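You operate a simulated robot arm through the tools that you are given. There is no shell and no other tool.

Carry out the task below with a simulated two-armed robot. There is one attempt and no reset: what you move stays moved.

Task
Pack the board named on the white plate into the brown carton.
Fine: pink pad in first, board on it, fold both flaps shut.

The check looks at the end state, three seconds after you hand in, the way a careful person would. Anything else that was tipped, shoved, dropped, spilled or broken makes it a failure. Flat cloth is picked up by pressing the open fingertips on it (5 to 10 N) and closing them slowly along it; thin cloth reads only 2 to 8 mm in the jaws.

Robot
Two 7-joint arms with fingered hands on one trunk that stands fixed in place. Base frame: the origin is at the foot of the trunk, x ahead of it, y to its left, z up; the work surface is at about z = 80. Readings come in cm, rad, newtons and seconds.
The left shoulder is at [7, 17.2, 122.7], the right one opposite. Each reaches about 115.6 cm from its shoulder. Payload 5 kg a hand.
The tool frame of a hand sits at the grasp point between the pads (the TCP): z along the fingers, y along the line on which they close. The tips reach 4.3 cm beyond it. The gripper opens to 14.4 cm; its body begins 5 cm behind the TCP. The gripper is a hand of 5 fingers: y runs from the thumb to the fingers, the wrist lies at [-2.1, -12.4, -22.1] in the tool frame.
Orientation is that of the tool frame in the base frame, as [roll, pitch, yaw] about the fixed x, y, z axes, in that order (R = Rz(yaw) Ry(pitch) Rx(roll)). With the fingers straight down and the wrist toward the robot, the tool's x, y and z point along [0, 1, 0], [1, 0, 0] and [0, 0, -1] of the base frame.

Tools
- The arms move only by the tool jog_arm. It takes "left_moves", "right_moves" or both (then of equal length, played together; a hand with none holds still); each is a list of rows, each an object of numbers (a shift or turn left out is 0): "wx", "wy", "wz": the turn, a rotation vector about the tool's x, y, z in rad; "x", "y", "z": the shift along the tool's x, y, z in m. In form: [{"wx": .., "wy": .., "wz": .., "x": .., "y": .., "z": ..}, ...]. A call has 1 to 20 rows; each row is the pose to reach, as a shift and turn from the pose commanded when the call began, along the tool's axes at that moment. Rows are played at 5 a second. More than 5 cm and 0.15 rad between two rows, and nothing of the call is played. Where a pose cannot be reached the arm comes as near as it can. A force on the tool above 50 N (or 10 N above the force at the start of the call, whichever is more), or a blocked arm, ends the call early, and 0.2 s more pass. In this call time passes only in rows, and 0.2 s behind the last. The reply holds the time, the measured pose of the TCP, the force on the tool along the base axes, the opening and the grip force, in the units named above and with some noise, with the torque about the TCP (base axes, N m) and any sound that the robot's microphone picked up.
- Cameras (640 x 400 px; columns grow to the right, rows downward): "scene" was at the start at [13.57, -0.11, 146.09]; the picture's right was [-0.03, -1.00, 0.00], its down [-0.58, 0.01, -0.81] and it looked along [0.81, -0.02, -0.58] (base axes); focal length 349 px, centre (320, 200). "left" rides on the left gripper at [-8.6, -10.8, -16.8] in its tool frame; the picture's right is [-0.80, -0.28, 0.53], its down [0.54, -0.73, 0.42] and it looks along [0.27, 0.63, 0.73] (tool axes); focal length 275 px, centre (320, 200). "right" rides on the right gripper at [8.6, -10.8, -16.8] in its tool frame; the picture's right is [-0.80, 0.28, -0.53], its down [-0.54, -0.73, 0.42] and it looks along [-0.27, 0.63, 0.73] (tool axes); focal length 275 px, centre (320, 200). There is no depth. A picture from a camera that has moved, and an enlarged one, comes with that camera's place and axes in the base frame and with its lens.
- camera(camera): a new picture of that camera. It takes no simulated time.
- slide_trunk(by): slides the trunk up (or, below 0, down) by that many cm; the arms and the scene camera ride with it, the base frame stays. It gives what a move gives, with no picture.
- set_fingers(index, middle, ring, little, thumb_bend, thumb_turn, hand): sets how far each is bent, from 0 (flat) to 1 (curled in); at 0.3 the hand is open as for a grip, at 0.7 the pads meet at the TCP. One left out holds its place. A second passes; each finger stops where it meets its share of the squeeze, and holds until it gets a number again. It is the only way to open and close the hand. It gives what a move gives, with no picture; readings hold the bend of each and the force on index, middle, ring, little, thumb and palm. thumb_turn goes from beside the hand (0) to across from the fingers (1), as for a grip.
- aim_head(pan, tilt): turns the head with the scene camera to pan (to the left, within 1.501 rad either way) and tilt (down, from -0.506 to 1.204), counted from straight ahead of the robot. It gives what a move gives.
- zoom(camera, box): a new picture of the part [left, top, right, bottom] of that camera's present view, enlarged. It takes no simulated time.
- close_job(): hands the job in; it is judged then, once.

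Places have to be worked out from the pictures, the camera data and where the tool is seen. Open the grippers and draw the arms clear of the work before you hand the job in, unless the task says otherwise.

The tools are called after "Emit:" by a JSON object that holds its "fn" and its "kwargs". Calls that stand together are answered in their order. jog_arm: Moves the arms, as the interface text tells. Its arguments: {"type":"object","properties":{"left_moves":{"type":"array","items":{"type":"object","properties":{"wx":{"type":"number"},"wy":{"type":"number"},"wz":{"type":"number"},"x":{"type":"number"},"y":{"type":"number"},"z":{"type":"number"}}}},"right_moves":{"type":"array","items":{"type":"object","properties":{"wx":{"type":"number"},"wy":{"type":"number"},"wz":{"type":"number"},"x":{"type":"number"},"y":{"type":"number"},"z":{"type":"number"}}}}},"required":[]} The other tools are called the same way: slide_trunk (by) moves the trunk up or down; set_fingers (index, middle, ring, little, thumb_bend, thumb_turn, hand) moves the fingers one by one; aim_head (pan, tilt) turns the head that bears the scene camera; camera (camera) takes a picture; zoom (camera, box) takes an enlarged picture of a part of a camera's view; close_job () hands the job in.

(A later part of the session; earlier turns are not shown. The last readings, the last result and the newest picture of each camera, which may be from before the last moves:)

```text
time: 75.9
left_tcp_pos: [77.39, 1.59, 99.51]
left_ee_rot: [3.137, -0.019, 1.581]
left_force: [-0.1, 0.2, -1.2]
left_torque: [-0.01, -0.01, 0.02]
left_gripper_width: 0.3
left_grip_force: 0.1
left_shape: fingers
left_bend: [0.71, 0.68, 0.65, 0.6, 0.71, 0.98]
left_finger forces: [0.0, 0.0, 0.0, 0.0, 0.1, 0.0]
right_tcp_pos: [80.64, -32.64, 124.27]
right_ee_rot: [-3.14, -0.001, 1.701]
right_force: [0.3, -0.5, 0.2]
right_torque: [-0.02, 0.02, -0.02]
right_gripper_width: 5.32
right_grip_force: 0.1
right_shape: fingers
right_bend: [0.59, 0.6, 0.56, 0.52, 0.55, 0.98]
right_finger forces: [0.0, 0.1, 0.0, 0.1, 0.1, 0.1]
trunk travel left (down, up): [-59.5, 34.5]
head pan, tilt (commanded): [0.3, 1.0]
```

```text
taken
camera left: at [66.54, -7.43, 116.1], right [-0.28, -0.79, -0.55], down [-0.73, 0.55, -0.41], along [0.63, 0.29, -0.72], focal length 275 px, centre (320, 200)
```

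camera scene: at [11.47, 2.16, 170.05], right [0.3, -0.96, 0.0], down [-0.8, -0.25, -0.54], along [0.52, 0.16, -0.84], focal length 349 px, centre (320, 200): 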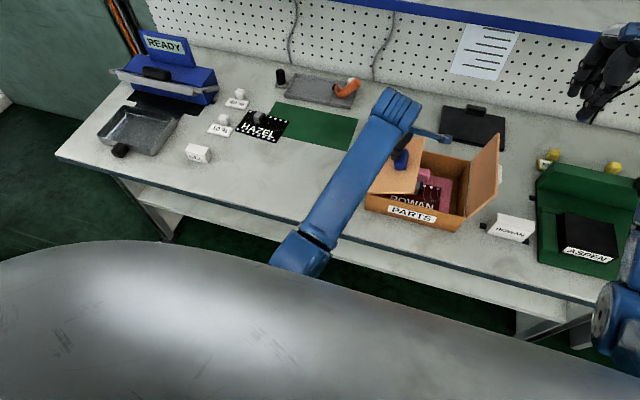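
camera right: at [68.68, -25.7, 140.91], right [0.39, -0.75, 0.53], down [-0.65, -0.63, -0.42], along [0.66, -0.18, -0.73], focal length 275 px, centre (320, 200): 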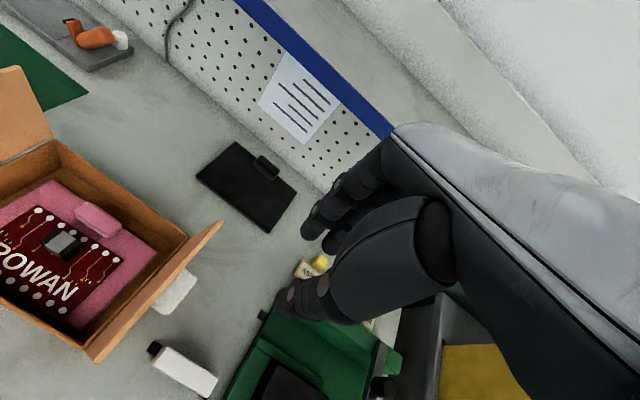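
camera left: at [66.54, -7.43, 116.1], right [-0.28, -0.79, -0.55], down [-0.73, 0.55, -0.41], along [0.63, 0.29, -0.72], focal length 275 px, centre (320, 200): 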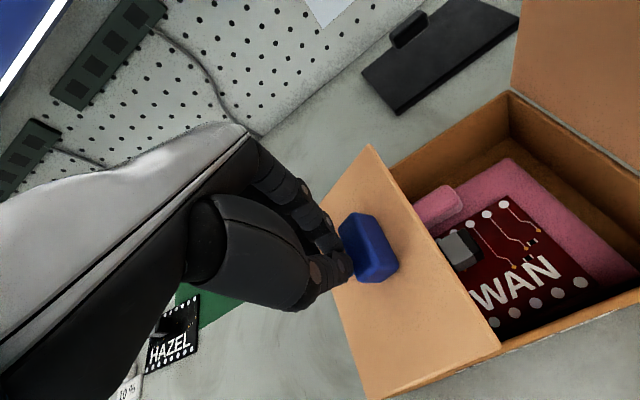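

The left arm can't track much further right (measured y 1.6 vs −0.2 commanded). I wait a moment to see whether the flap holds, falls or springs back.

Emit:
{"fn": "aim_head", "kwargs": {"pan": 0.0, "tilt": 0.9}}

Emit:
{"fn": "camera", "kwargs": {"camera": "left"}}

Emit:
{"fn": "zoom", "kwargs": {"camera": "scene", "box": [230, 110, 430, 260]}}

```text
time: 76.7
left_tcp_pos: [77.39, 1.54, 99.58]
left_ee_rot: [3.14, -0.019, 1.577]
left_force: [0.5, -0.6, 1.1]
left_torque: [-0.03, 0.01, 0.05]
left_gripper_width: 0.31
left_grip_force: 0.0
left_shape: fingers
left_bend: [0.71, 0.68, 0.65, 0.6, 0.71, 0.98]
left_finger forces: [0.0, 0.0, 0.0, 0.0, 0.0, 0.0]
right_tcp_pos: [80.64, -32.79, 124.13]
right_ee_rot: [-3.141, 0.0, 1.7]
right_force: [0.2, -0.3, -0.6]
right_torque: [0.01, 0.01, 0.03]
right_gripper_width: 5.26
right_grip_force: 0.1
right_shape: fingers
right_bend: [0.59, 0.6, 0.56, 0.52, 0.55, 0.98]
right_finger forces: [0.0, 0.0, 0.0, 0.0, 0.1, 0.1]
trunk travel left (down, up): [-59.5, 34.5]
head pan, tilt (commanded): [0.0, 0.901]
```

```text
taken
camera left: at [66.53, -7.46, 116.15], right [-0.28, -0.79, -0.55], down [-0.73, 0.55, -0.42], along [0.63, 0.29, -0.72], focal length 275 px, centre (320, 200)
```

left: 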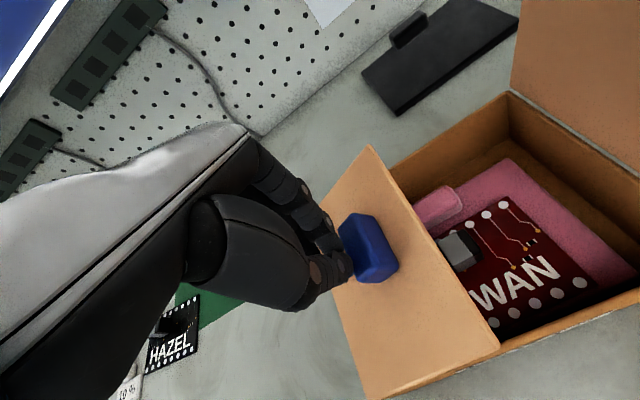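

```text
2.67 times, centred on (330, 185) of scene
camera zoom: at [12.34, 0.11, 170.78], right [0.0, -1.0, 0.0], down [-0.78, 0.0, -0.62], along [0.62, 0.0, -0.78], focal length 930 px, centre (293, 240)
```

zoom: 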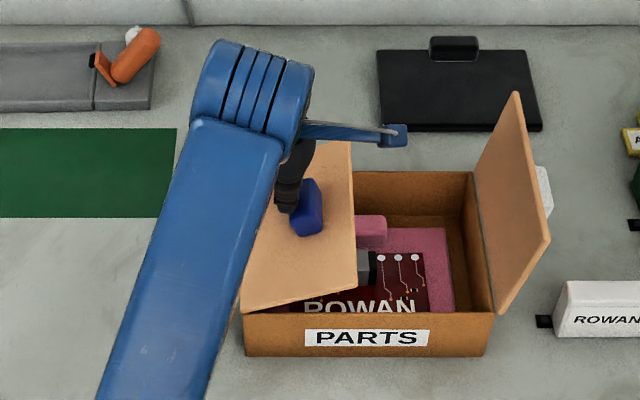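

The flap holds by friction at ~55° inward. I withdraw the left hand up and to the left, and close the right hand's fingers for pressing.

Emit:
{"fn": "jog_arm", "kwargs": {"left_moves": [{"z": -0.03, "x": 0.01}, {"z": -0.065, "x": 0.03}, {"z": -0.1, "x": 0.06}, {"z": -0.13, "x": 0.09}, {"z": -0.16, "x": 0.125}, {"z": -0.18, "x": 0.16}, {"z": -0.2, "x": 0.2}, {"z": -0.2, "x": 0.24}, {"z": -0.2, "x": 0.28}]}}

Emit:
{"fn": "set_fingers", "kwargs": {"hand": "right", "index": 0.7, "middle": 0.7, "ring": 0.7, "little": 0.7, "thumb_bend": 0.7}}

Emit:
{"fn": "camera", "kwargs": {"camera": "scene"}}

```text
time: 78.7
left_tcp_pos: [77.37, 28.05, 119.91]
left_ee_rot: [3.14, 0.004, 1.568]
left_force: [0.3, 0.3, -0.6]
left_torque: [-0.01, 0.02, -0.02]
left_gripper_width: 0.3
left_grip_force: 0.0
left_shape: fingers
left_bend: [0.71, 0.68, 0.65, 0.6, 0.71, 0.97]
left_finger forces: [0.0, 0.1, 0.0, 0.1, 0.0, 0.1]
right_tcp_pos: [80.64, -32.55, 124.18]
right_ee_rot: [-3.14, 0.0, 1.702]
right_force: [0.6, 0.5, 0.3]
right_torque: [-0.03, -0.02, -0.02]
right_gripper_width: 5.3
right_grip_force: 0.0
right_shape: fingers
right_bend: [0.59, 0.6, 0.56, 0.52, 0.55, 0.98]
right_finger forces: [0.0, 0.0, 0.1, 0.1, 0.1, 0.1]
trunk travel left (down, up): [-59.5, 34.5]
head pan, tilt (commanded): [0.0, 0.901]
```

```text
time: 79.7
left_tcp_pos: [77.33, 27.99, 119.83]
left_ee_rot: [-3.141, 0.002, 1.571]
left_force: [-0.2, 0.2, 0.0]
left_torque: [0.0, 0.02, -0.02]
left_gripper_width: 0.28
left_grip_force: 0.1
left_shape: fingers
left_bend: [0.71, 0.68, 0.65, 0.6, 0.71, 0.97]
left_finger forces: [0.1, 0.1, 0.1, 0.0, 0.0, 0.0]
right_tcp_pos: [80.7, -32.7, 124.15]
right_ee_rot: [3.141, 0.0, 1.7]
right_force: [0.3, 0.5, 1.0]
right_torque: [0.01, -0.01, 0.04]
right_gripper_width: 0.8
right_grip_force: 0.1
right_shape: fingers
right_bend: [0.7, 0.7, 0.7, 0.7, 0.7, 0.98]
right_finger forces: [0.0, 0.1, 0.1, 0.0, 0.0, 0.1]
trunk travel left (down, up): [-59.5, 34.5]
head pan, tilt (commanded): [0.0, 0.901]
```

```text
taken
camera scene: at [12.35, 0.11, 170.78], right [0.0, -1.0, 0.0], down [-0.78, 0.0, -0.62], along [0.62, 0.0, -0.78], focal length 349 px, centre (320, 200)
```

scene: 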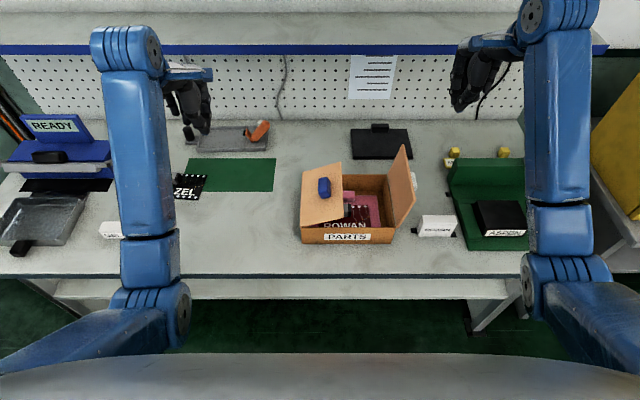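

The flap stays half folded. I bring the closed right hand over the left flap at (84, 0.5, 112), beside the blue tab.

Emit:
{"fn": "jog_arm", "kwargs": {"right_moves": [{"x": 0.0326, "y": 0.0076, "z": 0.005, "wz": 0.013}, {"x": 0.0652, "y": 0.0153, "z": 0.015, "wz": 0.026}, {"x": 0.0978, "y": 0.0229, "z": 0.028, "wz": 0.039}, {"x": 0.1304, "y": 0.0306, "z": 0.042, "wz": 0.052}, {"x": 0.163, "y": 0.0382, "z": 0.056, "wz": 0.065}, {"x": 0.1956, "y": 0.0458, "z": 0.07, "wz": 0.078}, {"x": 0.2282, "y": 0.0535, "z": 0.084, "wz": 0.091}, {"x": 0.2608, "y": 0.0611, "z": 0.098, "wz": 0.104}, {"x": 0.2934, "y": 0.0688, "z": 0.11, "wz": 0.117}, {"x": 0.326, "y": 0.0764, "z": 0.122, "wz": 0.13}]}}

Emit:
{"fn": "zoom", "kwargs": {"camera": "scene", "box": [240, 80, 460, 260]}}

Emit:
{"fn": "camera", "kwargs": {"camera": "right"}}

Emit:
{"fn": "camera", "kwargs": {"camera": "left"}}

```text
time: 81.9
left_tcp_pos: [77.27, 28.0, 119.72]
left_ee_rot: [-3.14, 0.004, 1.572]
left_force: [-0.3, 0.6, -0.8]
left_torque: [-0.03, 0.03, -0.03]
left_gripper_width: 0.3
left_grip_force: 0.1
left_shape: fingers
left_bend: [0.71, 0.68, 0.65, 0.6, 0.71, 0.97]
left_finger forces: [0.0, 0.0, 0.0, 0.0, 0.1, 0.0]
right_tcp_pos: [83.6, 0.42, 111.7]
right_ee_rot: [3.141, 0.004, 1.568]
right_force: [0.2, 0.8, 0.5]
right_torque: [-0.01, 0.01, 0.02]
right_gripper_width: 0.8
right_grip_force: 0.1
right_shape: fingers
right_bend: [0.7, 0.7, 0.7, 0.7, 0.7, 0.98]
right_finger forces: [0.1, 0.0, 0.1, 0.0, 0.1, 0.0]
trunk travel left (down, up): [-59.5, 34.5]
head pan, tilt (commanded): [0.0, 0.901]
```

```text
2.22 times, centred on (350, 170) of scene
camera zoom: at [12.37, 0.36, 170.78], right [0.0, -1.0, 0.0], down [-0.78, 0.0, -0.62], along [0.62, 0.0, -0.78], focal length 775 px, centre (253, 267)
```

zoom: 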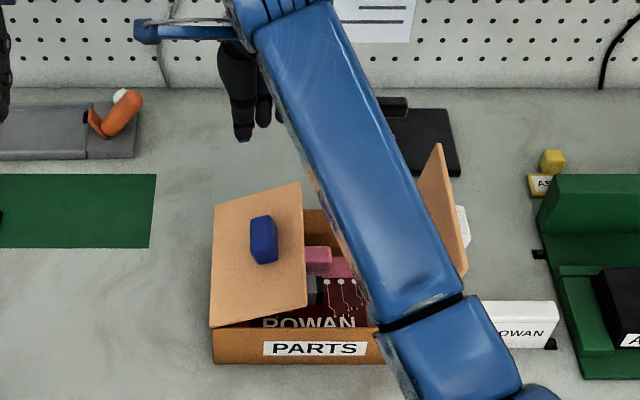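

```text
taken
camera right: at [72.83, 9.19, 128.39], right [0.28, -0.8, 0.54], down [-0.73, -0.54, -0.42], along [0.63, -0.27, -0.73], focal length 275 px, centre (320, 200)
```

right: 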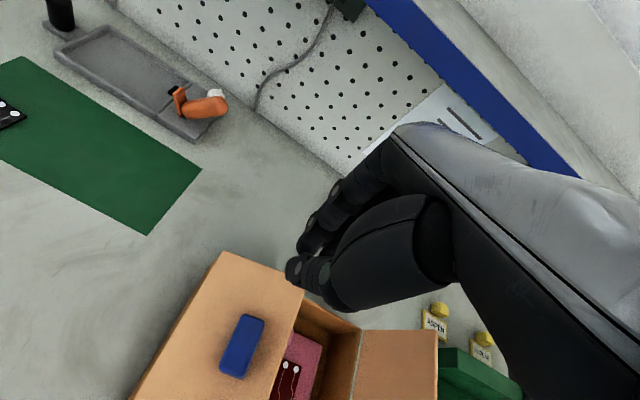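

```text
taken
camera left: at [66.46, 19.53, 136.64], right [-0.28, -0.8, -0.53], down [-0.73, 0.54, -0.42], along [0.63, 0.26, -0.73], focal length 275 px, centre (320, 200)
```

left: 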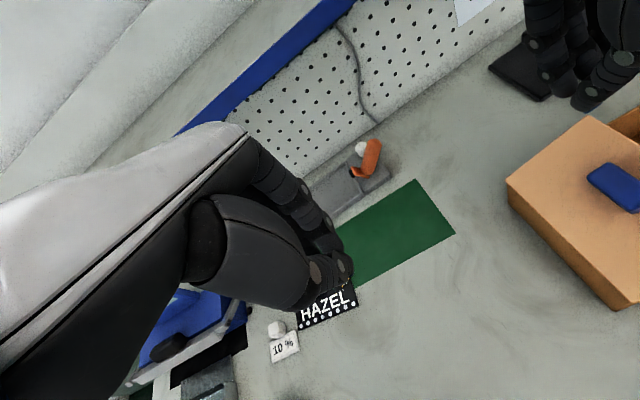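

Free edge of the flap is at about y −6.2, z 94. I lower the right fist to z≈99 and then press slowly.

Emit:
{"fn": "jog_arm", "kwargs": {"right_moves": [{"z": 0.03}, {"z": 0.06}, {"z": 0.09}, {"z": 0.12}]}}

Emit:
{"fn": "jog_arm", "kwargs": {"right_moves": [{"z": 0.008}, {"z": 0.016}, {"z": 0.024}, {"z": 0.032}, {"z": 0.04}]}}

Emit:
{"fn": "zoom", "kwargs": {"camera": "scene", "box": [240, 80, 460, 260]}}

Emit:
{"fn": "camera", "kwargs": {"camera": "right"}}

Emit:
{"fn": "zoom", "kwargs": {"camera": "left", "box": [440, 0, 640, 320]}}

```text
time: 82.9
left_tcp_pos: [77.33, 27.95, 119.84]
left_ee_rot: [3.141, 0.001, 1.571]
left_force: [0.4, -0.2, 0.4]
left_torque: [-0.01, 0.03, 0.01]
left_gripper_width: 0.32
left_grip_force: 0.0
left_shape: fingers
left_bend: [0.71, 0.68, 0.65, 0.6, 0.71, 0.97]
left_finger forces: [0.1, 0.1, 0.0, 0.0, 0.0, 0.1]
right_tcp_pos: [83.66, -0.1, 99.79]
right_ee_rot: [3.141, -0.001, 1.572]
right_force: [0.2, 0.0, 0.3]
right_torque: [-0.02, 0.01, 0.01]
right_gripper_width: 0.78
right_grip_force: 0.1
right_shape: fingers
right_bend: [0.7, 0.7, 0.7, 0.7, 0.7, 0.98]
right_finger forces: [0.1, 0.1, 0.0, 0.1, 0.0, 0.0]
trunk travel left (down, up): [-59.5, 34.5]
head pan, tilt (commanded): [0.0, 0.901]
```

```text
time: 84.1
left_tcp_pos: [77.32, 27.85, 119.95]
left_ee_rot: [3.14, 0.0, 1.572]
left_force: [-0.8, 0.9, -0.8]
left_torque: [0.0, 0.03, 0.02]
left_gripper_width: 0.29
left_grip_force: 0.0
left_shape: fingers
left_bend: [0.71, 0.68, 0.65, 0.6, 0.71, 0.97]
left_finger forces: [0.0, 0.1, 0.0, 0.1, 0.1, 0.1]
right_tcp_pos: [83.86, -0.01, 95.64]
right_ee_rot: [3.141, 0.001, 1.571]
right_force: [0.7, -0.4, 0.2]
right_torque: [0.01, 0.0, 0.02]
right_gripper_width: 0.81
right_grip_force: 0.3
right_shape: fingers
right_bend: [0.7, 0.7, 0.7, 0.7, 0.7, 0.98]
right_finger forces: [0.0, 0.0, 0.0, 0.1, 0.0, 0.0]
trunk travel left (down, up): [-59.5, 34.5]
head pan, tilt (commanded): [0.0, 0.901]
```

```text
2.22 times, centred on (350, 170) of scene
camera zoom: at [12.38, 0.13, 170.78], right [0.0, -1.0, 0.0], down [-0.78, 0.0, -0.62], along [0.62, 0.0, -0.78], focal length 775 px, centre (253, 267)
```

zoom: 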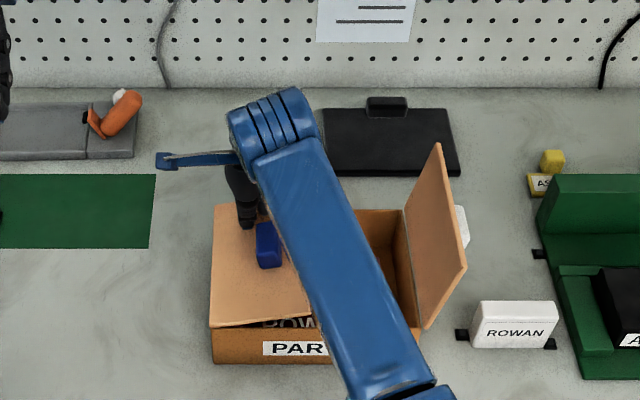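

```text
taken
camera right: at [72.98, 8.7, 112.36], right [0.28, -0.8, 0.53], down [-0.73, -0.54, -0.42], along [0.63, -0.27, -0.73], focal length 275 px, centre (320, 200)
```

right: 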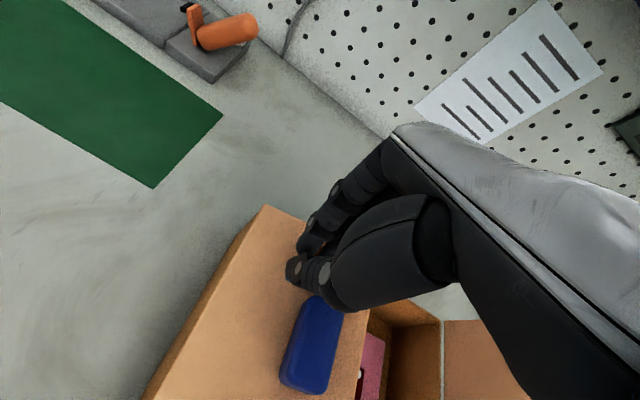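

```text
1.25 times, centred on (540, 160) of left
camera zoom: at [66.46, 19.36, 136.67], right [-0.28, -0.8, -0.53], down [-0.73, 0.54, -0.42], along [0.63, 0.27, -0.73], focal length 344 px, centre (45, 250)
```

zoom: 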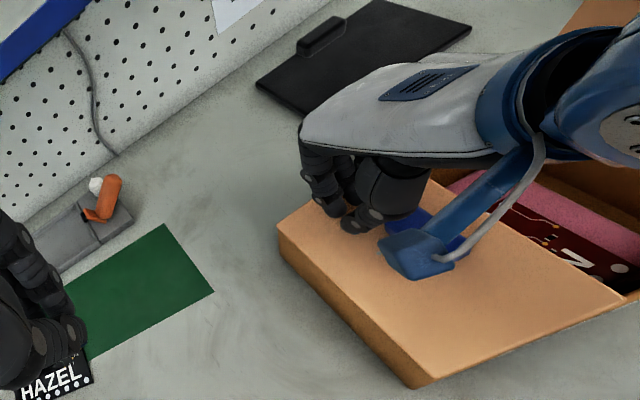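

The flap is nearly flat. I press the last bit down, slowly.

Emit:
{"fn": "jog_arm", "kwargs": {"right_moves": [{"z": 0.005}, {"z": 0.01}, {"z": 0.015}, {"z": 0.02}]}}

Emit:
{"fn": "zoom", "kwargs": {"camera": "left", "box": [440, 0, 640, 320]}}

Emit:
{"fn": "zoom", "kwargs": {"camera": "scene", "box": [280, 130, 440, 260]}}

```text
time: 85.1
left_tcp_pos: [77.35, 27.92, 119.96]
left_ee_rot: [-3.141, 0.001, 1.569]
left_force: [-0.1, 0.6, 0.3]
left_torque: [0.0, -0.01, 0.01]
left_gripper_width: 0.28
left_grip_force: 0.1
left_shape: fingers
left_bend: [0.71, 0.68, 0.65, 0.6, 0.71, 0.97]
left_finger forces: [0.1, 0.1, 0.0, 0.1, 0.0, 0.1]
right_tcp_pos: [83.73, -0.05, 93.87]
right_ee_rot: [3.141, 0.0, 1.57]
right_force: [0.0, -0.3, 0.8]
right_torque: [0.01, 0.03, 0.0]
right_gripper_width: 0.81
right_grip_force: 0.2
right_shape: fingers
right_bend: [0.7, 0.7, 0.7, 0.7, 0.7, 0.98]
right_finger forces: [0.1, 0.0, 0.0, 0.1, 0.6, 0.0]
trunk travel left (down, up): [-59.5, 34.5]
head pan, tilt (commanded): [0.0, 0.901]
```

```text
1.25 times, centred on (540, 160) of left
camera zoom: at [66.43, 19.36, 136.69], right [-0.28, -0.8, -0.53], down [-0.73, 0.54, -0.42], along [0.63, 0.27, -0.73], focal length 344 px, centre (45, 250)
```

zoom: 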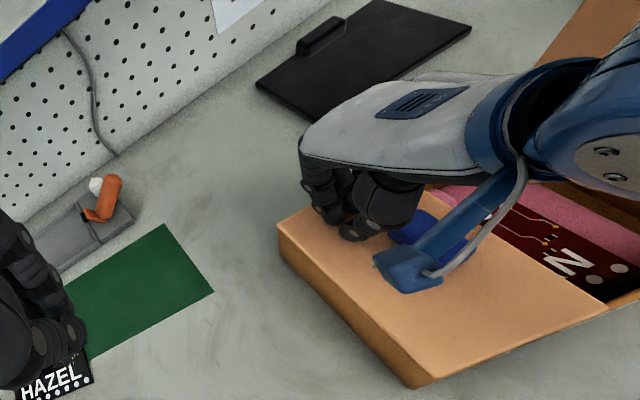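

```text
3.08 times, centred on (360, 195) of scene
camera zoom: at [12.35, 0.13, 170.78], right [0.0, -1.0, 0.0], down [-0.78, 0.0, -0.62], along [0.62, 0.0, -0.78], focal length 1073 px, centre (197, 215)
```

zoom: 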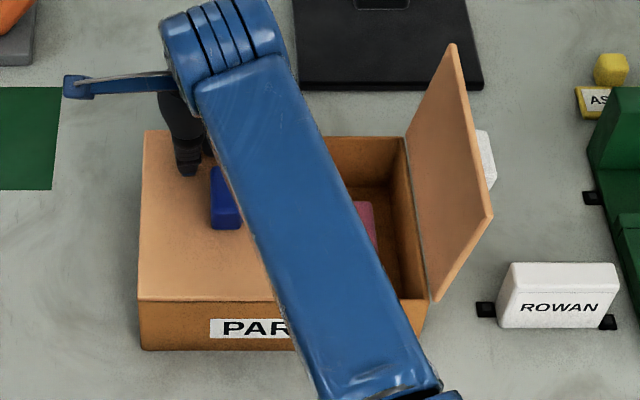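

The flap looks almost flush. I press a little further until there is a clear reaction.

Emit:
{"fn": "jog_arm", "kwargs": {"right_moves": [{"z": 0.003}, {"z": 0.006}, {"z": 0.009}]}}

Emit:
{"fn": "zoom", "kwargs": {"camera": "left", "box": [500, 80, 640, 300]}}

```text
time: 85.9
left_tcp_pos: [76.78, 27.89, 120.27]
left_ee_rot: [3.138, 0.0, 1.571]
left_force: [0.5, 0.6, 0.1]
left_torque: [0.0, -0.03, -0.02]
left_gripper_width: 0.31
left_grip_force: 0.0
left_shape: fingers
left_bend: [0.71, 0.68, 0.65, 0.6, 0.71, 0.97]
left_finger forces: [0.1, 0.0, 0.1, 0.1, 0.0, 0.0]
right_tcp_pos: [83.65, 0.24, 93.8]
right_ee_rot: [3.131, -0.001, 1.573]
right_force: [-7.3, -3.8, 41.2]
right_torque: [0.36, 1.01, 0.12]
right_gripper_width: 0.75
right_grip_force: 20.8
right_shape: fingers
right_bend: [0.7, 0.7, 0.7, 0.7, 0.7, 0.98]
right_finger forces: [0.3, 0.0, 0.0, 0.0, 40.9, 0.0]
trunk travel left (down, up): [-59.5, 34.5]
head pan, tilt (commanded): [0.0, 0.901]
```

```text
1.82 times, centred on (570, 190) of left
camera zoom: at [65.88, 19.3, 137.04], right [-0.28, -0.8, -0.53], down [-0.72, 0.54, -0.43], along [0.63, 0.27, -0.73], focal length 500 px, centre (-134, 218)
```

zoom: 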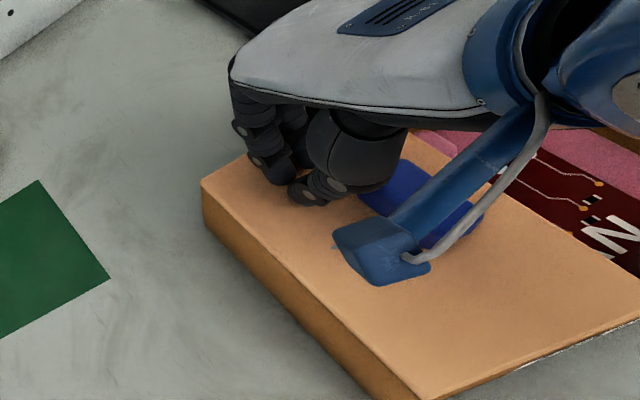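

The flap is fully down (41 N reaction). I back off at once, straight up, and then look.

Emit:
{"fn": "jog_arm", "kwargs": {"right_moves": [{"z": -0.012}, {"z": -0.03}, {"z": -0.06}, {"z": -0.1}, {"z": -0.14}, {"z": -0.18}, {"z": -0.22}]}}

Emit:
{"fn": "jog_arm", "kwargs": {"right_moves": [{"x": -0.04}, {"x": -0.08}, {"x": -0.12}, {"x": -0.16}, {"x": -0.2}, {"x": -0.24}, {"x": -0.28}, {"x": -0.32}, {"x": -0.35}]}}

Emit:
{"fn": "camera", "kwargs": {"camera": "scene"}}

Emit:
{"fn": "zoom", "kwargs": {"camera": "scene", "box": [270, 120, 450, 260]}}

Emit:
{"fn": "camera", "kwargs": {"camera": "right"}}

```text
time: 87.5
left_tcp_pos: [77.3, 27.98, 119.85]
left_ee_rot: [3.141, 0.001, 1.572]
left_force: [0.8, -0.4, 0.1]
left_torque: [0.0, -0.01, -0.04]
left_gripper_width: 0.29
left_grip_force: 0.1
left_shape: fingers
left_bend: [0.71, 0.68, 0.65, 0.6, 0.71, 0.97]
left_finger forces: [0.1, 0.0, 0.0, 0.0, 0.0, 0.0]
right_tcp_pos: [83.96, 0.18, 115.02]
right_ee_rot: [-3.141, 0.005, 1.569]
right_force: [0.1, -0.1, 0.0]
right_torque: [0.01, 0.01, 0.01]
right_gripper_width: 0.75
right_grip_force: 0.2
right_shape: fingers
right_bend: [0.7, 0.7, 0.7, 0.7, 0.7, 0.98]
right_finger forces: [0.0, 0.1, 0.1, 0.1, 0.0, 0.1]
trunk travel left (down, up): [-59.5, 34.5]
head pan, tilt (commanded): [0.0, 0.901]
```

```text
time: 89.5
left_tcp_pos: [77.26, 27.81, 119.93]
left_ee_rot: [3.141, 0.001, 1.571]
left_force: [0.0, -0.4, -0.6]
left_torque: [0.01, 0.0, 0.01]
left_gripper_width: 0.27
left_grip_force: 0.1
left_shape: fingers
left_bend: [0.71, 0.68, 0.65, 0.6, 0.71, 0.97]
left_finger forces: [0.1, 0.0, 0.0, 0.0, 0.0, 0.0]
right_tcp_pos: [83.57, -34.45, 114.89]
right_ee_rot: [3.141, -0.001, 1.575]
right_force: [-0.7, -0.6, 0.0]
right_torque: [0.04, -0.01, 0.03]
right_gripper_width: 0.75
right_grip_force: 0.1
right_shape: fingers
right_bend: [0.7, 0.7, 0.7, 0.7, 0.7, 0.98]
right_finger forces: [0.0, 0.0, 0.0, 0.0, 0.0, 0.1]
trunk travel left (down, up): [-59.5, 34.5]
head pan, tilt (commanded): [0.0, 0.901]
```

```text
taken
camera scene: at [12.33, -0.02, 170.78], right [0.0, -1.0, 0.0], down [-0.78, 0.0, -0.62], along [0.62, 0.0, -0.78], focal length 349 px, centre (320, 200)
```

scene: 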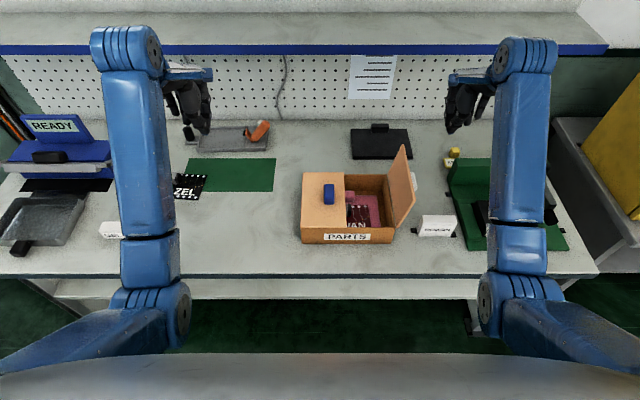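

```text
2.86 times, centred on (360, 190) of scene
camera zoom: at [12.33, -0.02, 170.78], right [0.0, -1.0, 0.0], down [-0.78, 0.0, -0.62], along [0.62, 0.0, -0.78], focal length 996 px, centre (206, 229)
```

zoom: 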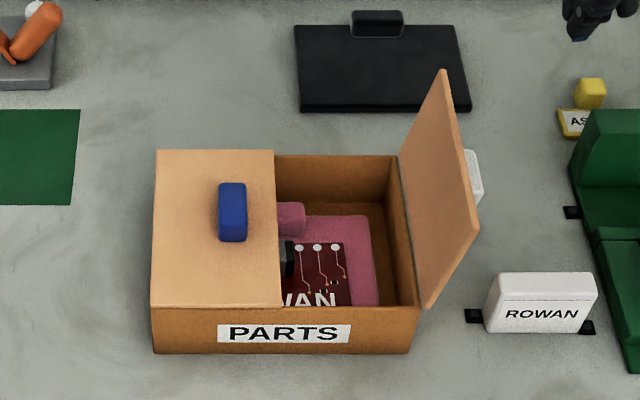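

```text
taken
camera right: at [72.73, -25.88, 131.65], right [0.29, -0.8, 0.53], down [-0.72, -0.54, -0.42], along [0.63, -0.27, -0.73], focal length 275 px, centre (320, 200)
```

right: 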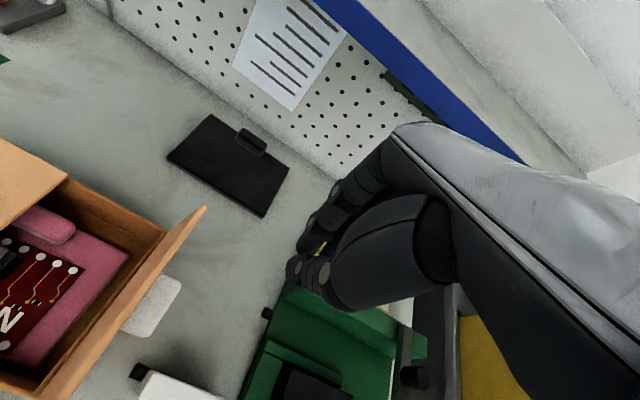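

The left flap is shut and stays shut; pad and board look right. Now the right hand goes outside the right flap's white tab, to (77.3, −33.5, 101.5).

Emit:
{"fn": "jog_arm", "kwargs": {"right_moves": [{"y": -0.02, "x": 0.003, "z": 0.02}, {"y": -0.04, "x": 0.006, "z": 0.04}, {"y": -0.063, "x": 0.0095, "z": 0.065}, {"y": -0.063, "x": 0.0095, "z": 0.1}, {"y": -0.063, "x": 0.0095, "z": 0.134}]}}

Emit:
{"fn": "zoom", "kwargs": {"camera": "scene", "box": [300, 100, 520, 260]}}

Emit:
{"fn": "camera", "kwargs": {"camera": "right"}}

```text
time: 90.7
left_tcp_pos: [77.3, 27.87, 119.86]
left_ee_rot: [-3.141, 0.002, 1.571]
left_force: [-0.1, 0.0, 0.4]
left_torque: [0.03, 0.0, 0.01]
left_gripper_width: 0.28
left_grip_force: 0.1
left_shape: fingers
left_bend: [0.71, 0.68, 0.65, 0.6, 0.71, 0.97]
left_finger forces: [0.0, 0.0, 0.1, 0.1, 0.0, 0.1]
right_tcp_pos: [77.61, -33.74, 101.61]
right_ee_rot: [3.14, 0.0, 1.572]
right_force: [0.2, -0.9, 0.1]
right_torque: [0.01, 0.04, 0.03]
right_gripper_width: 0.74
right_grip_force: 0.1
right_shape: fingers
right_bend: [0.7, 0.7, 0.7, 0.7, 0.7, 0.98]
right_finger forces: [0.0, 0.0, 0.0, 0.0, 0.2, 0.1]
trunk travel left (down, up): [-59.5, 34.5]
head pan, tilt (commanded): [0.0, 0.901]
```

```text
2.50 times, centred on (410, 180) of scene
camera zoom: at [12.41, 0.04, 170.78], right [0.0, -1.0, 0.0], down [-0.78, 0.0, -0.62], along [0.62, 0.0, -0.78], focal length 872 px, centre (95, 250)
```

zoom: 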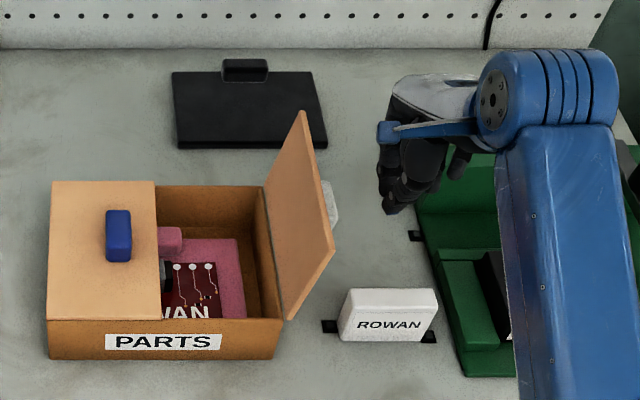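

```text
taken
camera right: at [66.7, -25.05, 118.3], right [0.28, -0.8, 0.53], down [-0.73, -0.54, -0.42], along [0.63, -0.27, -0.73], focal length 275 px, centre (320, 200)
```

right: 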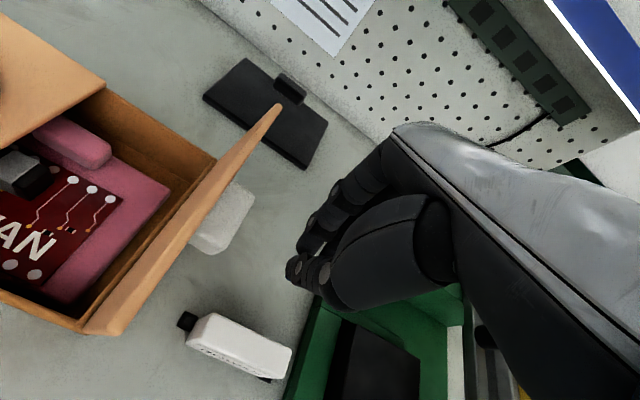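

Fist is outside the white tab and clear of the plate and green fixture. I sweep inward (+y) slowly.

Emit:
{"fn": "jog_arm", "kwargs": {"right_moves": [{"x": 0.015}, {"x": 0.03}, {"x": 0.042}, {"x": 0.054}, {"x": 0.066}, {"x": 0.078}, {"x": 0.09}]}}

Emit:
{"fn": "zoom", "kwargs": {"camera": "scene", "box": [300, 100, 520, 260]}}

Emit:
{"fn": "camera", "kwargs": {"camera": "right"}}

```text
time: 92.3
left_tcp_pos: [77.48, 28.05, 119.63]
left_ee_rot: [-3.137, 0.003, 1.57]
left_force: [0.3, 0.8, -1.0]
left_torque: [-0.03, 0.08, 0.01]
left_gripper_width: 0.27
left_grip_force: 0.0
left_shape: fingers
left_bend: [0.71, 0.68, 0.65, 0.6, 0.71, 0.97]
left_finger forces: [0.0, 0.0, 0.1, 0.1, 0.1, 0.0]
right_tcp_pos: [77.6, -24.69, 101.24]
right_ee_rot: [-3.137, 0.002, 1.573]
right_force: [-0.6, -0.8, -0.2]
right_torque: [-0.05, 0.06, 0.04]
right_gripper_width: 0.76
right_grip_force: 0.1
right_shape: fingers
right_bend: [0.7, 0.7, 0.7, 0.7, 0.7, 0.98]
right_finger forces: [0.0, 0.0, 0.0, 0.0, 0.5, 0.0]
trunk travel left (down, up): [-59.5, 34.5]
head pan, tilt (commanded): [0.0, 0.901]
```

```text
2.50 times, centred on (410, 180) of scene
camera zoom: at [12.67, 0.31, 170.71], right [0.0, -1.0, 0.0], down [-0.79, 0.0, -0.62], along [0.62, 0.0, -0.79], focal length 872 px, centre (95, 250)
```

zoom: 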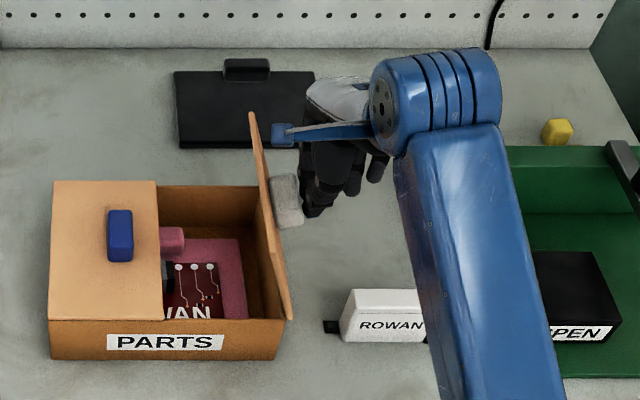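

```text
taken
camera right: at [66.8, -15.97, 117.96], right [0.29, -0.8, 0.53], down [-0.73, -0.54, -0.42], along [0.62, -0.27, -0.74], focal length 275 px, centre (320, 200)
```

right: 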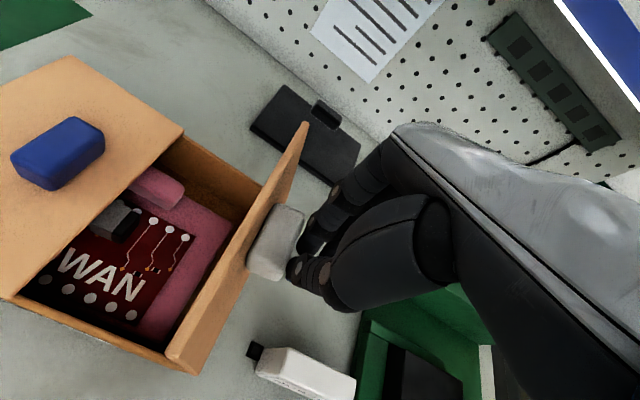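

The right flap is near vertical and following. I keep sweeping to y≈−16, lowering a little at the end.

Emit:
{"fn": "jog_arm", "kwargs": {"right_moves": [{"x": 0.012}, {"x": 0.024}, {"x": 0.036}, {"x": 0.048}, {"x": 0.06, "z": 0.004}, {"x": 0.072, "z": 0.01}, {"x": 0.084, "z": 0.016}, {"x": 0.095, "z": 0.022}]}}

Emit:
{"fn": "zoom", "kwargs": {"camera": "scene", "box": [270, 100, 490, 260]}}

Emit:
{"fn": "camera", "kwargs": {"camera": "right"}}

```text
time: 94.1
left_tcp_pos: [77.34, 27.94, 119.97]
left_ee_rot: [-3.141, 0.002, 1.572]
left_force: [0.3, 0.8, -0.6]
left_torque: [-0.03, 0.04, -0.01]
left_gripper_width: 0.32
left_grip_force: 0.0
left_shape: fingers
left_bend: [0.71, 0.68, 0.65, 0.6, 0.71, 0.97]
left_finger forces: [0.1, 0.0, 0.1, 0.0, 0.1, 0.0]
right_tcp_pos: [77.58, -15.52, 99.23]
right_ee_rot: [3.14, 0.0, 1.57]
right_force: [0.2, -0.3, 0.7]
right_torque: [0.03, 0.02, -0.02]
right_gripper_width: 0.78
right_grip_force: 0.0
right_shape: fingers
right_bend: [0.7, 0.7, 0.7, 0.7, 0.7, 0.98]
right_finger forces: [0.0, 0.1, 0.0, 0.0, 0.3, 0.1]
trunk travel left (down, up): [-59.5, 34.5]
head pan, tilt (commanded): [0.0, 0.901]
```

```text
2.50 times, centred on (380, 180) of scene
camera zoom: at [12.38, 0.18, 170.78], right [0.0, -1.0, 0.0], down [-0.78, 0.0, -0.62], along [0.62, 0.0, -0.78], focal length 872 px, centre (170, 250)
```

zoom: 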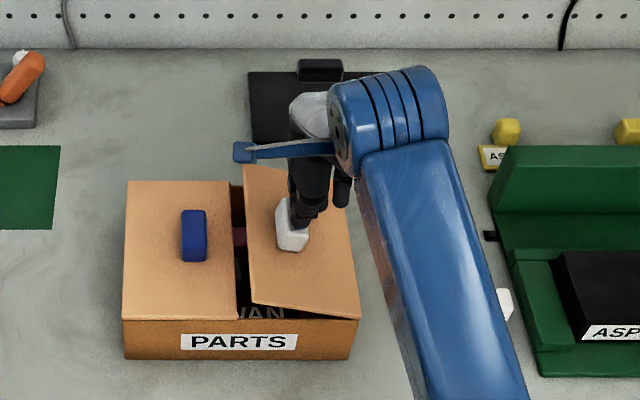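

```text
taken
camera right: at [66.71, -6.83, 115.92], right [0.28, -0.8, 0.53], down [-0.73, -0.54, -0.42], along [0.63, -0.27, -0.73], focal length 275 px, centre (320, 200)
```

right: 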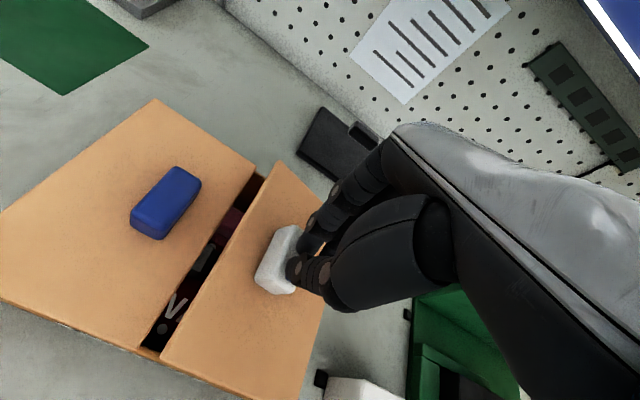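

The right flap is ~70° inward. I lift off, shift to (84, −13) beside the white tab, and press it down from above.

Emit:
{"fn": "jog_arm", "kwargs": {"right_moves": [{"z": -0.03}, {"z": -0.07}, {"z": -0.07, "y": 0.03, "x": 0.012}, {"z": -0.07, "y": 0.064, "x": 0.025}, {"z": -0.04, "y": 0.064, "x": 0.025}, {"z": -0.01, "y": 0.064, "x": 0.025}]}}

Emit:
{"fn": "jog_arm", "kwargs": {"right_moves": [{"z": 0.008}, {"z": 0.016}, {"z": 0.024}, {"z": 0.032}, {"z": 0.04}, {"z": 0.048}, {"z": 0.055}]}}

Emit:
{"fn": "zoom", "kwargs": {"camera": "scene", "box": [270, 100, 490, 260]}}

Emit:
{"fn": "camera", "kwargs": {"camera": "right"}}

```text
time: 95.5
left_tcp_pos: [77.3, 27.95, 119.9]
left_ee_rot: [-3.14, 0.001, 1.571]
left_force: [0.2, 0.2, -0.5]
left_torque: [0.03, 0.01, -0.02]
left_gripper_width: 0.31
left_grip_force: 0.1
left_shape: fingers
left_bend: [0.71, 0.68, 0.65, 0.6, 0.71, 0.97]
left_finger forces: [0.1, 0.0, 0.0, 0.0, 0.1, 0.0]
right_tcp_pos: [83.9, -12.8, 100.2]
right_ee_rot: [3.141, -0.001, 1.571]
right_force: [0.1, -0.9, 0.8]
right_torque: [0.03, 0.07, 0.02]
right_gripper_width: 0.75
right_grip_force: 0.1
right_shape: fingers
right_bend: [0.7, 0.7, 0.7, 0.7, 0.7, 0.98]
right_finger forces: [0.0, 0.0, 0.1, 0.1, 0.0, 0.1]
trunk travel left (down, up): [-59.5, 34.5]
head pan, tilt (commanded): [0.0, 0.901]
```

```text
time: 97.1
left_tcp_pos: [77.3, 27.99, 119.81]
left_ee_rot: [-3.14, 0.0, 1.572]
left_force: [-0.1, 0.0, 0.6]
left_torque: [0.01, -0.01, 0.0]
left_gripper_width: 0.33
left_grip_force: 0.1
left_shape: fingers
left_bend: [0.71, 0.68, 0.65, 0.6, 0.71, 0.97]
left_finger forces: [0.1, 0.0, 0.0, 0.0, 0.0, 0.0]
right_tcp_pos: [84.01, -12.82, 94.96]
right_ee_rot: [-3.141, 0.001, 1.571]
right_force: [0.4, 1.2, 0.4]
right_torque: [0.06, 0.0, -0.04]
right_gripper_width: 0.65
right_grip_force: 0.6
right_shape: fingers
right_bend: [0.7, 0.7, 0.7, 0.7, 0.7, 0.97]
right_finger forces: [0.0, 0.0, 0.0, 0.1, 1.1, 0.0]
trunk travel left (down, up): [-59.5, 34.5]
head pan, tilt (commanded): [0.0, 0.901]
```

```text
2.50 times, centred on (380, 180) of scene
camera zoom: at [12.36, 0.15, 170.78], right [0.0, -1.0, 0.0], down [-0.78, 0.0, -0.62], along [0.62, 0.0, -0.78], focal length 872 px, centre (170, 250)
```

zoom: 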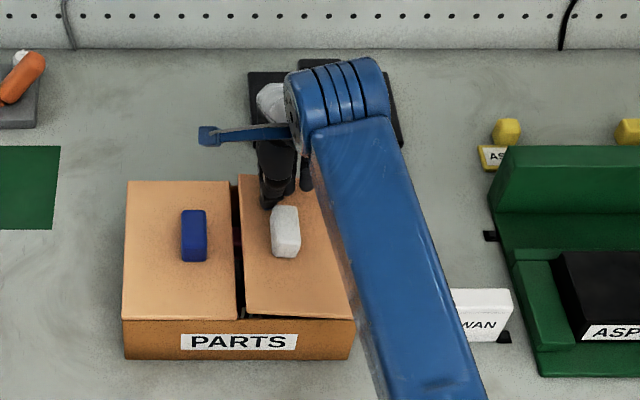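

```text
taken
camera right: at [73.13, -4.14, 111.62], right [0.28, -0.8, 0.53], down [-0.73, -0.54, -0.42], along [0.63, -0.27, -0.73], focal length 275 px, centre (320, 200)
```

right: 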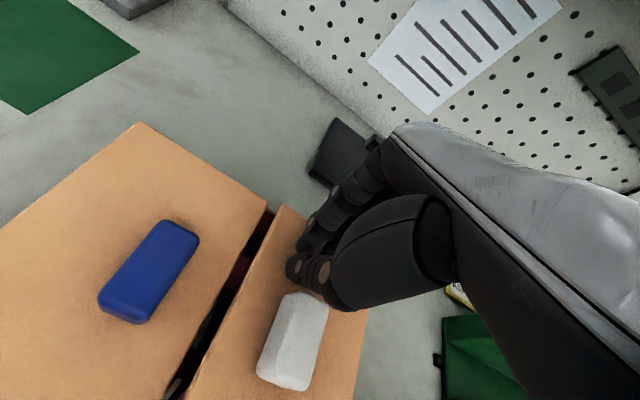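

Nearly closed. I press the last centimetre in small steps.

Emit:
{"fn": "jog_arm", "kwargs": {"right_moves": [{"z": 0.003}, {"z": 0.006}, {"z": 0.009}, {"z": 0.011}]}}

Emit:
{"fn": "zoom", "kwargs": {"camera": "scene", "box": [270, 130, 430, 260]}}

Emit:
{"fn": "camera", "kwargs": {"camera": "right"}}

```text
time: 98.1
left_tcp_pos: [77.42, 27.9, 119.85]
left_ee_rot: [-3.14, 0.002, 1.572]
left_force: [-0.2, -0.2, 0.3]
left_torque: [-0.02, 0.0, -0.03]
left_gripper_width: 0.28
left_grip_force: 0.0
left_shape: fingers
left_bend: [0.71, 0.68, 0.65, 0.6, 0.71, 0.97]
left_finger forces: [0.1, 0.0, 0.1, 0.1, 0.0, 0.0]
right_tcp_pos: [83.96, -12.89, 93.91]
right_ee_rot: [3.141, 0.0, 1.57]
right_force: [1.9, 0.5, 3.5]
right_torque: [0.03, 0.06, -0.07]
right_gripper_width: 0.57
right_grip_force: 2.3
right_shape: fingers
right_bend: [0.7, 0.7, 0.7, 0.7, 0.7, 0.97]
right_finger forces: [0.0, 0.0, 0.0, 0.1, 4.0, 0.0]
trunk travel left (down, up): [-59.5, 34.5]
head pan, tilt (commanded): [0.0, 0.901]
```

```text
3.08 times, centred on (350, 195) of scene
camera zoom: at [12.33, 0.14, 170.79], right [0.0, -1.0, 0.0], down [-0.78, 0.0, -0.62], along [0.62, 0.0, -0.78], focal length 1073 px, centre (228, 215)
```

zoom: 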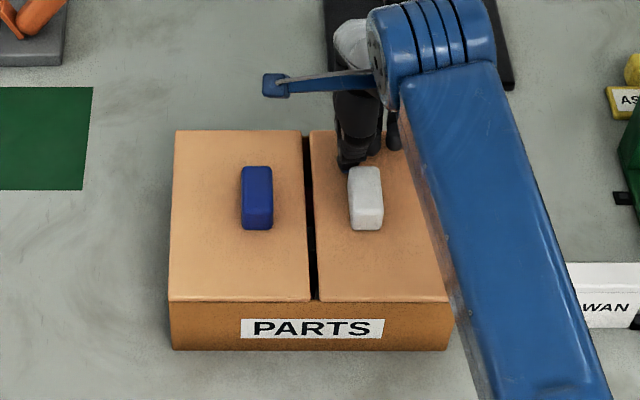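

```text
taken
camera right: at [73.04, -4.17, 110.6], right [0.28, -0.8, 0.53], down [-0.73, -0.54, -0.42], along [0.63, -0.27, -0.73], focal length 275 px, centre (320, 200)
```

right: 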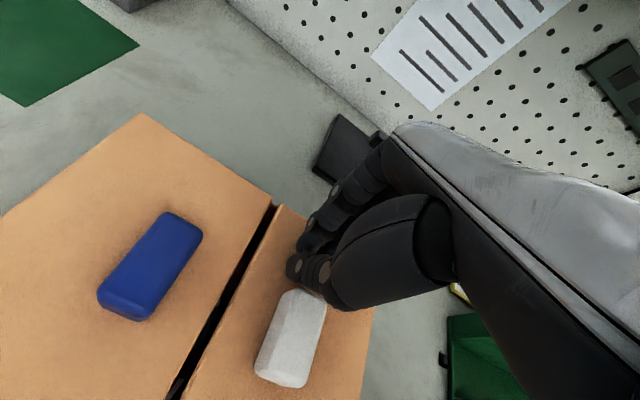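

Both flaps look flush with 4 N reaction. One tiny extra press, then I lift away.

Emit:
{"fn": "jog_arm", "kwargs": {"right_moves": [{"z": 0.002}]}}

Emit:
{"fn": "jog_arm", "kwargs": {"right_moves": [{"z": -0.01}, {"z": -0.04}, {"z": -0.08}, {"z": -0.12}, {"z": -0.16}, {"z": -0.2}]}}

Emit:
{"fn": "jog_arm", "kwargs": {"right_moves": [{"x": -0.04}, {"x": -0.08}, {"x": -0.12}, {"x": -0.16}, {"x": -0.2}, {"x": -0.23}]}}

Emit:
{"fn": "camera", "kwargs": {"camera": "scene"}}

Emit:
{"fn": "zoom", "kwargs": {"camera": "scene", "box": [270, 130, 430, 260]}}

```text
time: 98.5
left_tcp_pos: [77.19, 27.91, 119.9]
left_ee_rot: [-3.141, 0.001, 1.572]
left_force: [-0.6, 0.4, -0.7]
left_torque: [-0.02, 0.02, -0.01]
left_gripper_width: 0.35
left_grip_force: 0.1
left_shape: fingers
left_bend: [0.71, 0.68, 0.65, 0.6, 0.71, 0.97]
left_finger forces: [0.0, 0.0, 0.0, 0.0, 0.0, 0.0]
right_tcp_pos: [83.95, -12.76, 93.79]
right_ee_rot: [3.14, 0.002, 1.571]
right_force: [3.6, -0.2, 9.1]
right_torque: [0.11, 0.15, -0.06]
right_gripper_width: 0.5
right_grip_force: 4.7
right_shape: fingers
right_bend: [0.7, 0.7, 0.7, 0.7, 0.71, 0.98]
right_finger forces: [1.9, 0.0, 0.0, 0.0, 8.0, 0.0]
trunk travel left (down, up): [-59.5, 34.5]
head pan, tilt (commanded): [0.0, 0.901]
```

```text
time: 99.9
left_tcp_pos: [77.31, 27.97, 119.97]
left_ee_rot: [-3.14, 0.001, 1.571]
left_force: [-1.1, 0.3, -0.4]
left_torque: [-0.03, 0.0, 0.0]
left_gripper_width: 0.3
left_grip_force: 0.1
left_shape: fingers
left_bend: [0.71, 0.68, 0.65, 0.6, 0.71, 0.97]
left_finger forces: [0.0, 0.0, 0.0, 0.0, 0.0, 0.0]
right_tcp_pos: [83.6, -12.82, 113.58]
right_ee_rot: [-3.14, 0.001, 1.572]
right_force: [-0.2, 0.4, 0.2]
right_torque: [-0.02, -0.01, -0.02]
right_gripper_width: 0.75
right_grip_force: 0.1
right_shape: fingers
right_bend: [0.7, 0.7, 0.7, 0.7, 0.7, 0.98]
right_finger forces: [0.1, 0.1, 0.1, 0.0, 0.0, 0.1]
trunk travel left (down, up): [-59.5, 34.5]
head pan, tilt (commanded): [0.0, 0.901]
```

```text
time: 101.3
left_tcp_pos: [77.19, 27.92, 120.0]
left_ee_rot: [-3.141, 0.001, 1.57]
left_force: [0.3, -0.1, 0.7]
left_torque: [0.03, -0.03, 0.0]
left_gripper_width: 0.3
left_grip_force: 0.1
left_shape: fingers
left_bend: [0.71, 0.68, 0.65, 0.6, 0.71, 0.97]
left_finger forces: [0.1, 0.1, 0.0, 0.0, 0.0, 0.1]
right_tcp_pos: [83.86, -36.3, 113.61]
right_ee_rot: [-3.141, 0.001, 1.572]
right_force: [-1.3, -0.5, -0.1]
right_torque: [0.03, 0.05, -0.02]
right_gripper_width: 0.73
right_grip_force: 0.0
right_shape: fingers
right_bend: [0.7, 0.7, 0.7, 0.7, 0.7, 0.98]
right_finger forces: [0.1, 0.0, 0.1, 0.0, 0.1, 0.1]
trunk travel left (down, up): [-59.5, 34.5]
head pan, tilt (commanded): [0.0, 0.901]
```

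```text
taken
camera scene: at [12.33, 0.02, 170.78], right [0.0, -1.0, 0.0], down [-0.78, 0.0, -0.62], along [0.62, 0.0, -0.78], focal length 349 px, centre (320, 200)
```

scene: 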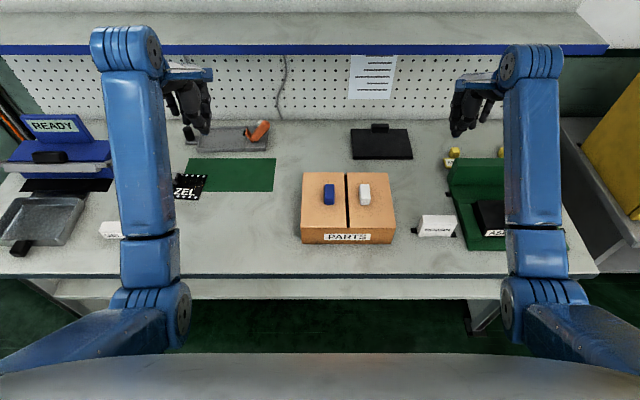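

```text
3.08 times, centred on (350, 195) of scene
camera zoom: at [12.33, 0.02, 170.78], right [0.0, -1.0, 0.0], down [-0.78, 0.0, -0.62], along [0.62, 0.0, -0.78], focal length 1073 px, centre (228, 215)
```

zoom: 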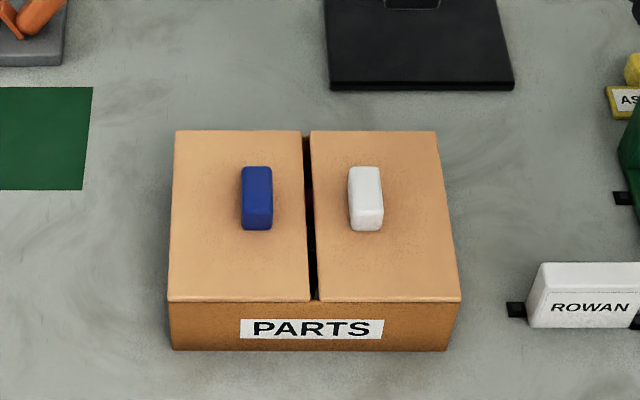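

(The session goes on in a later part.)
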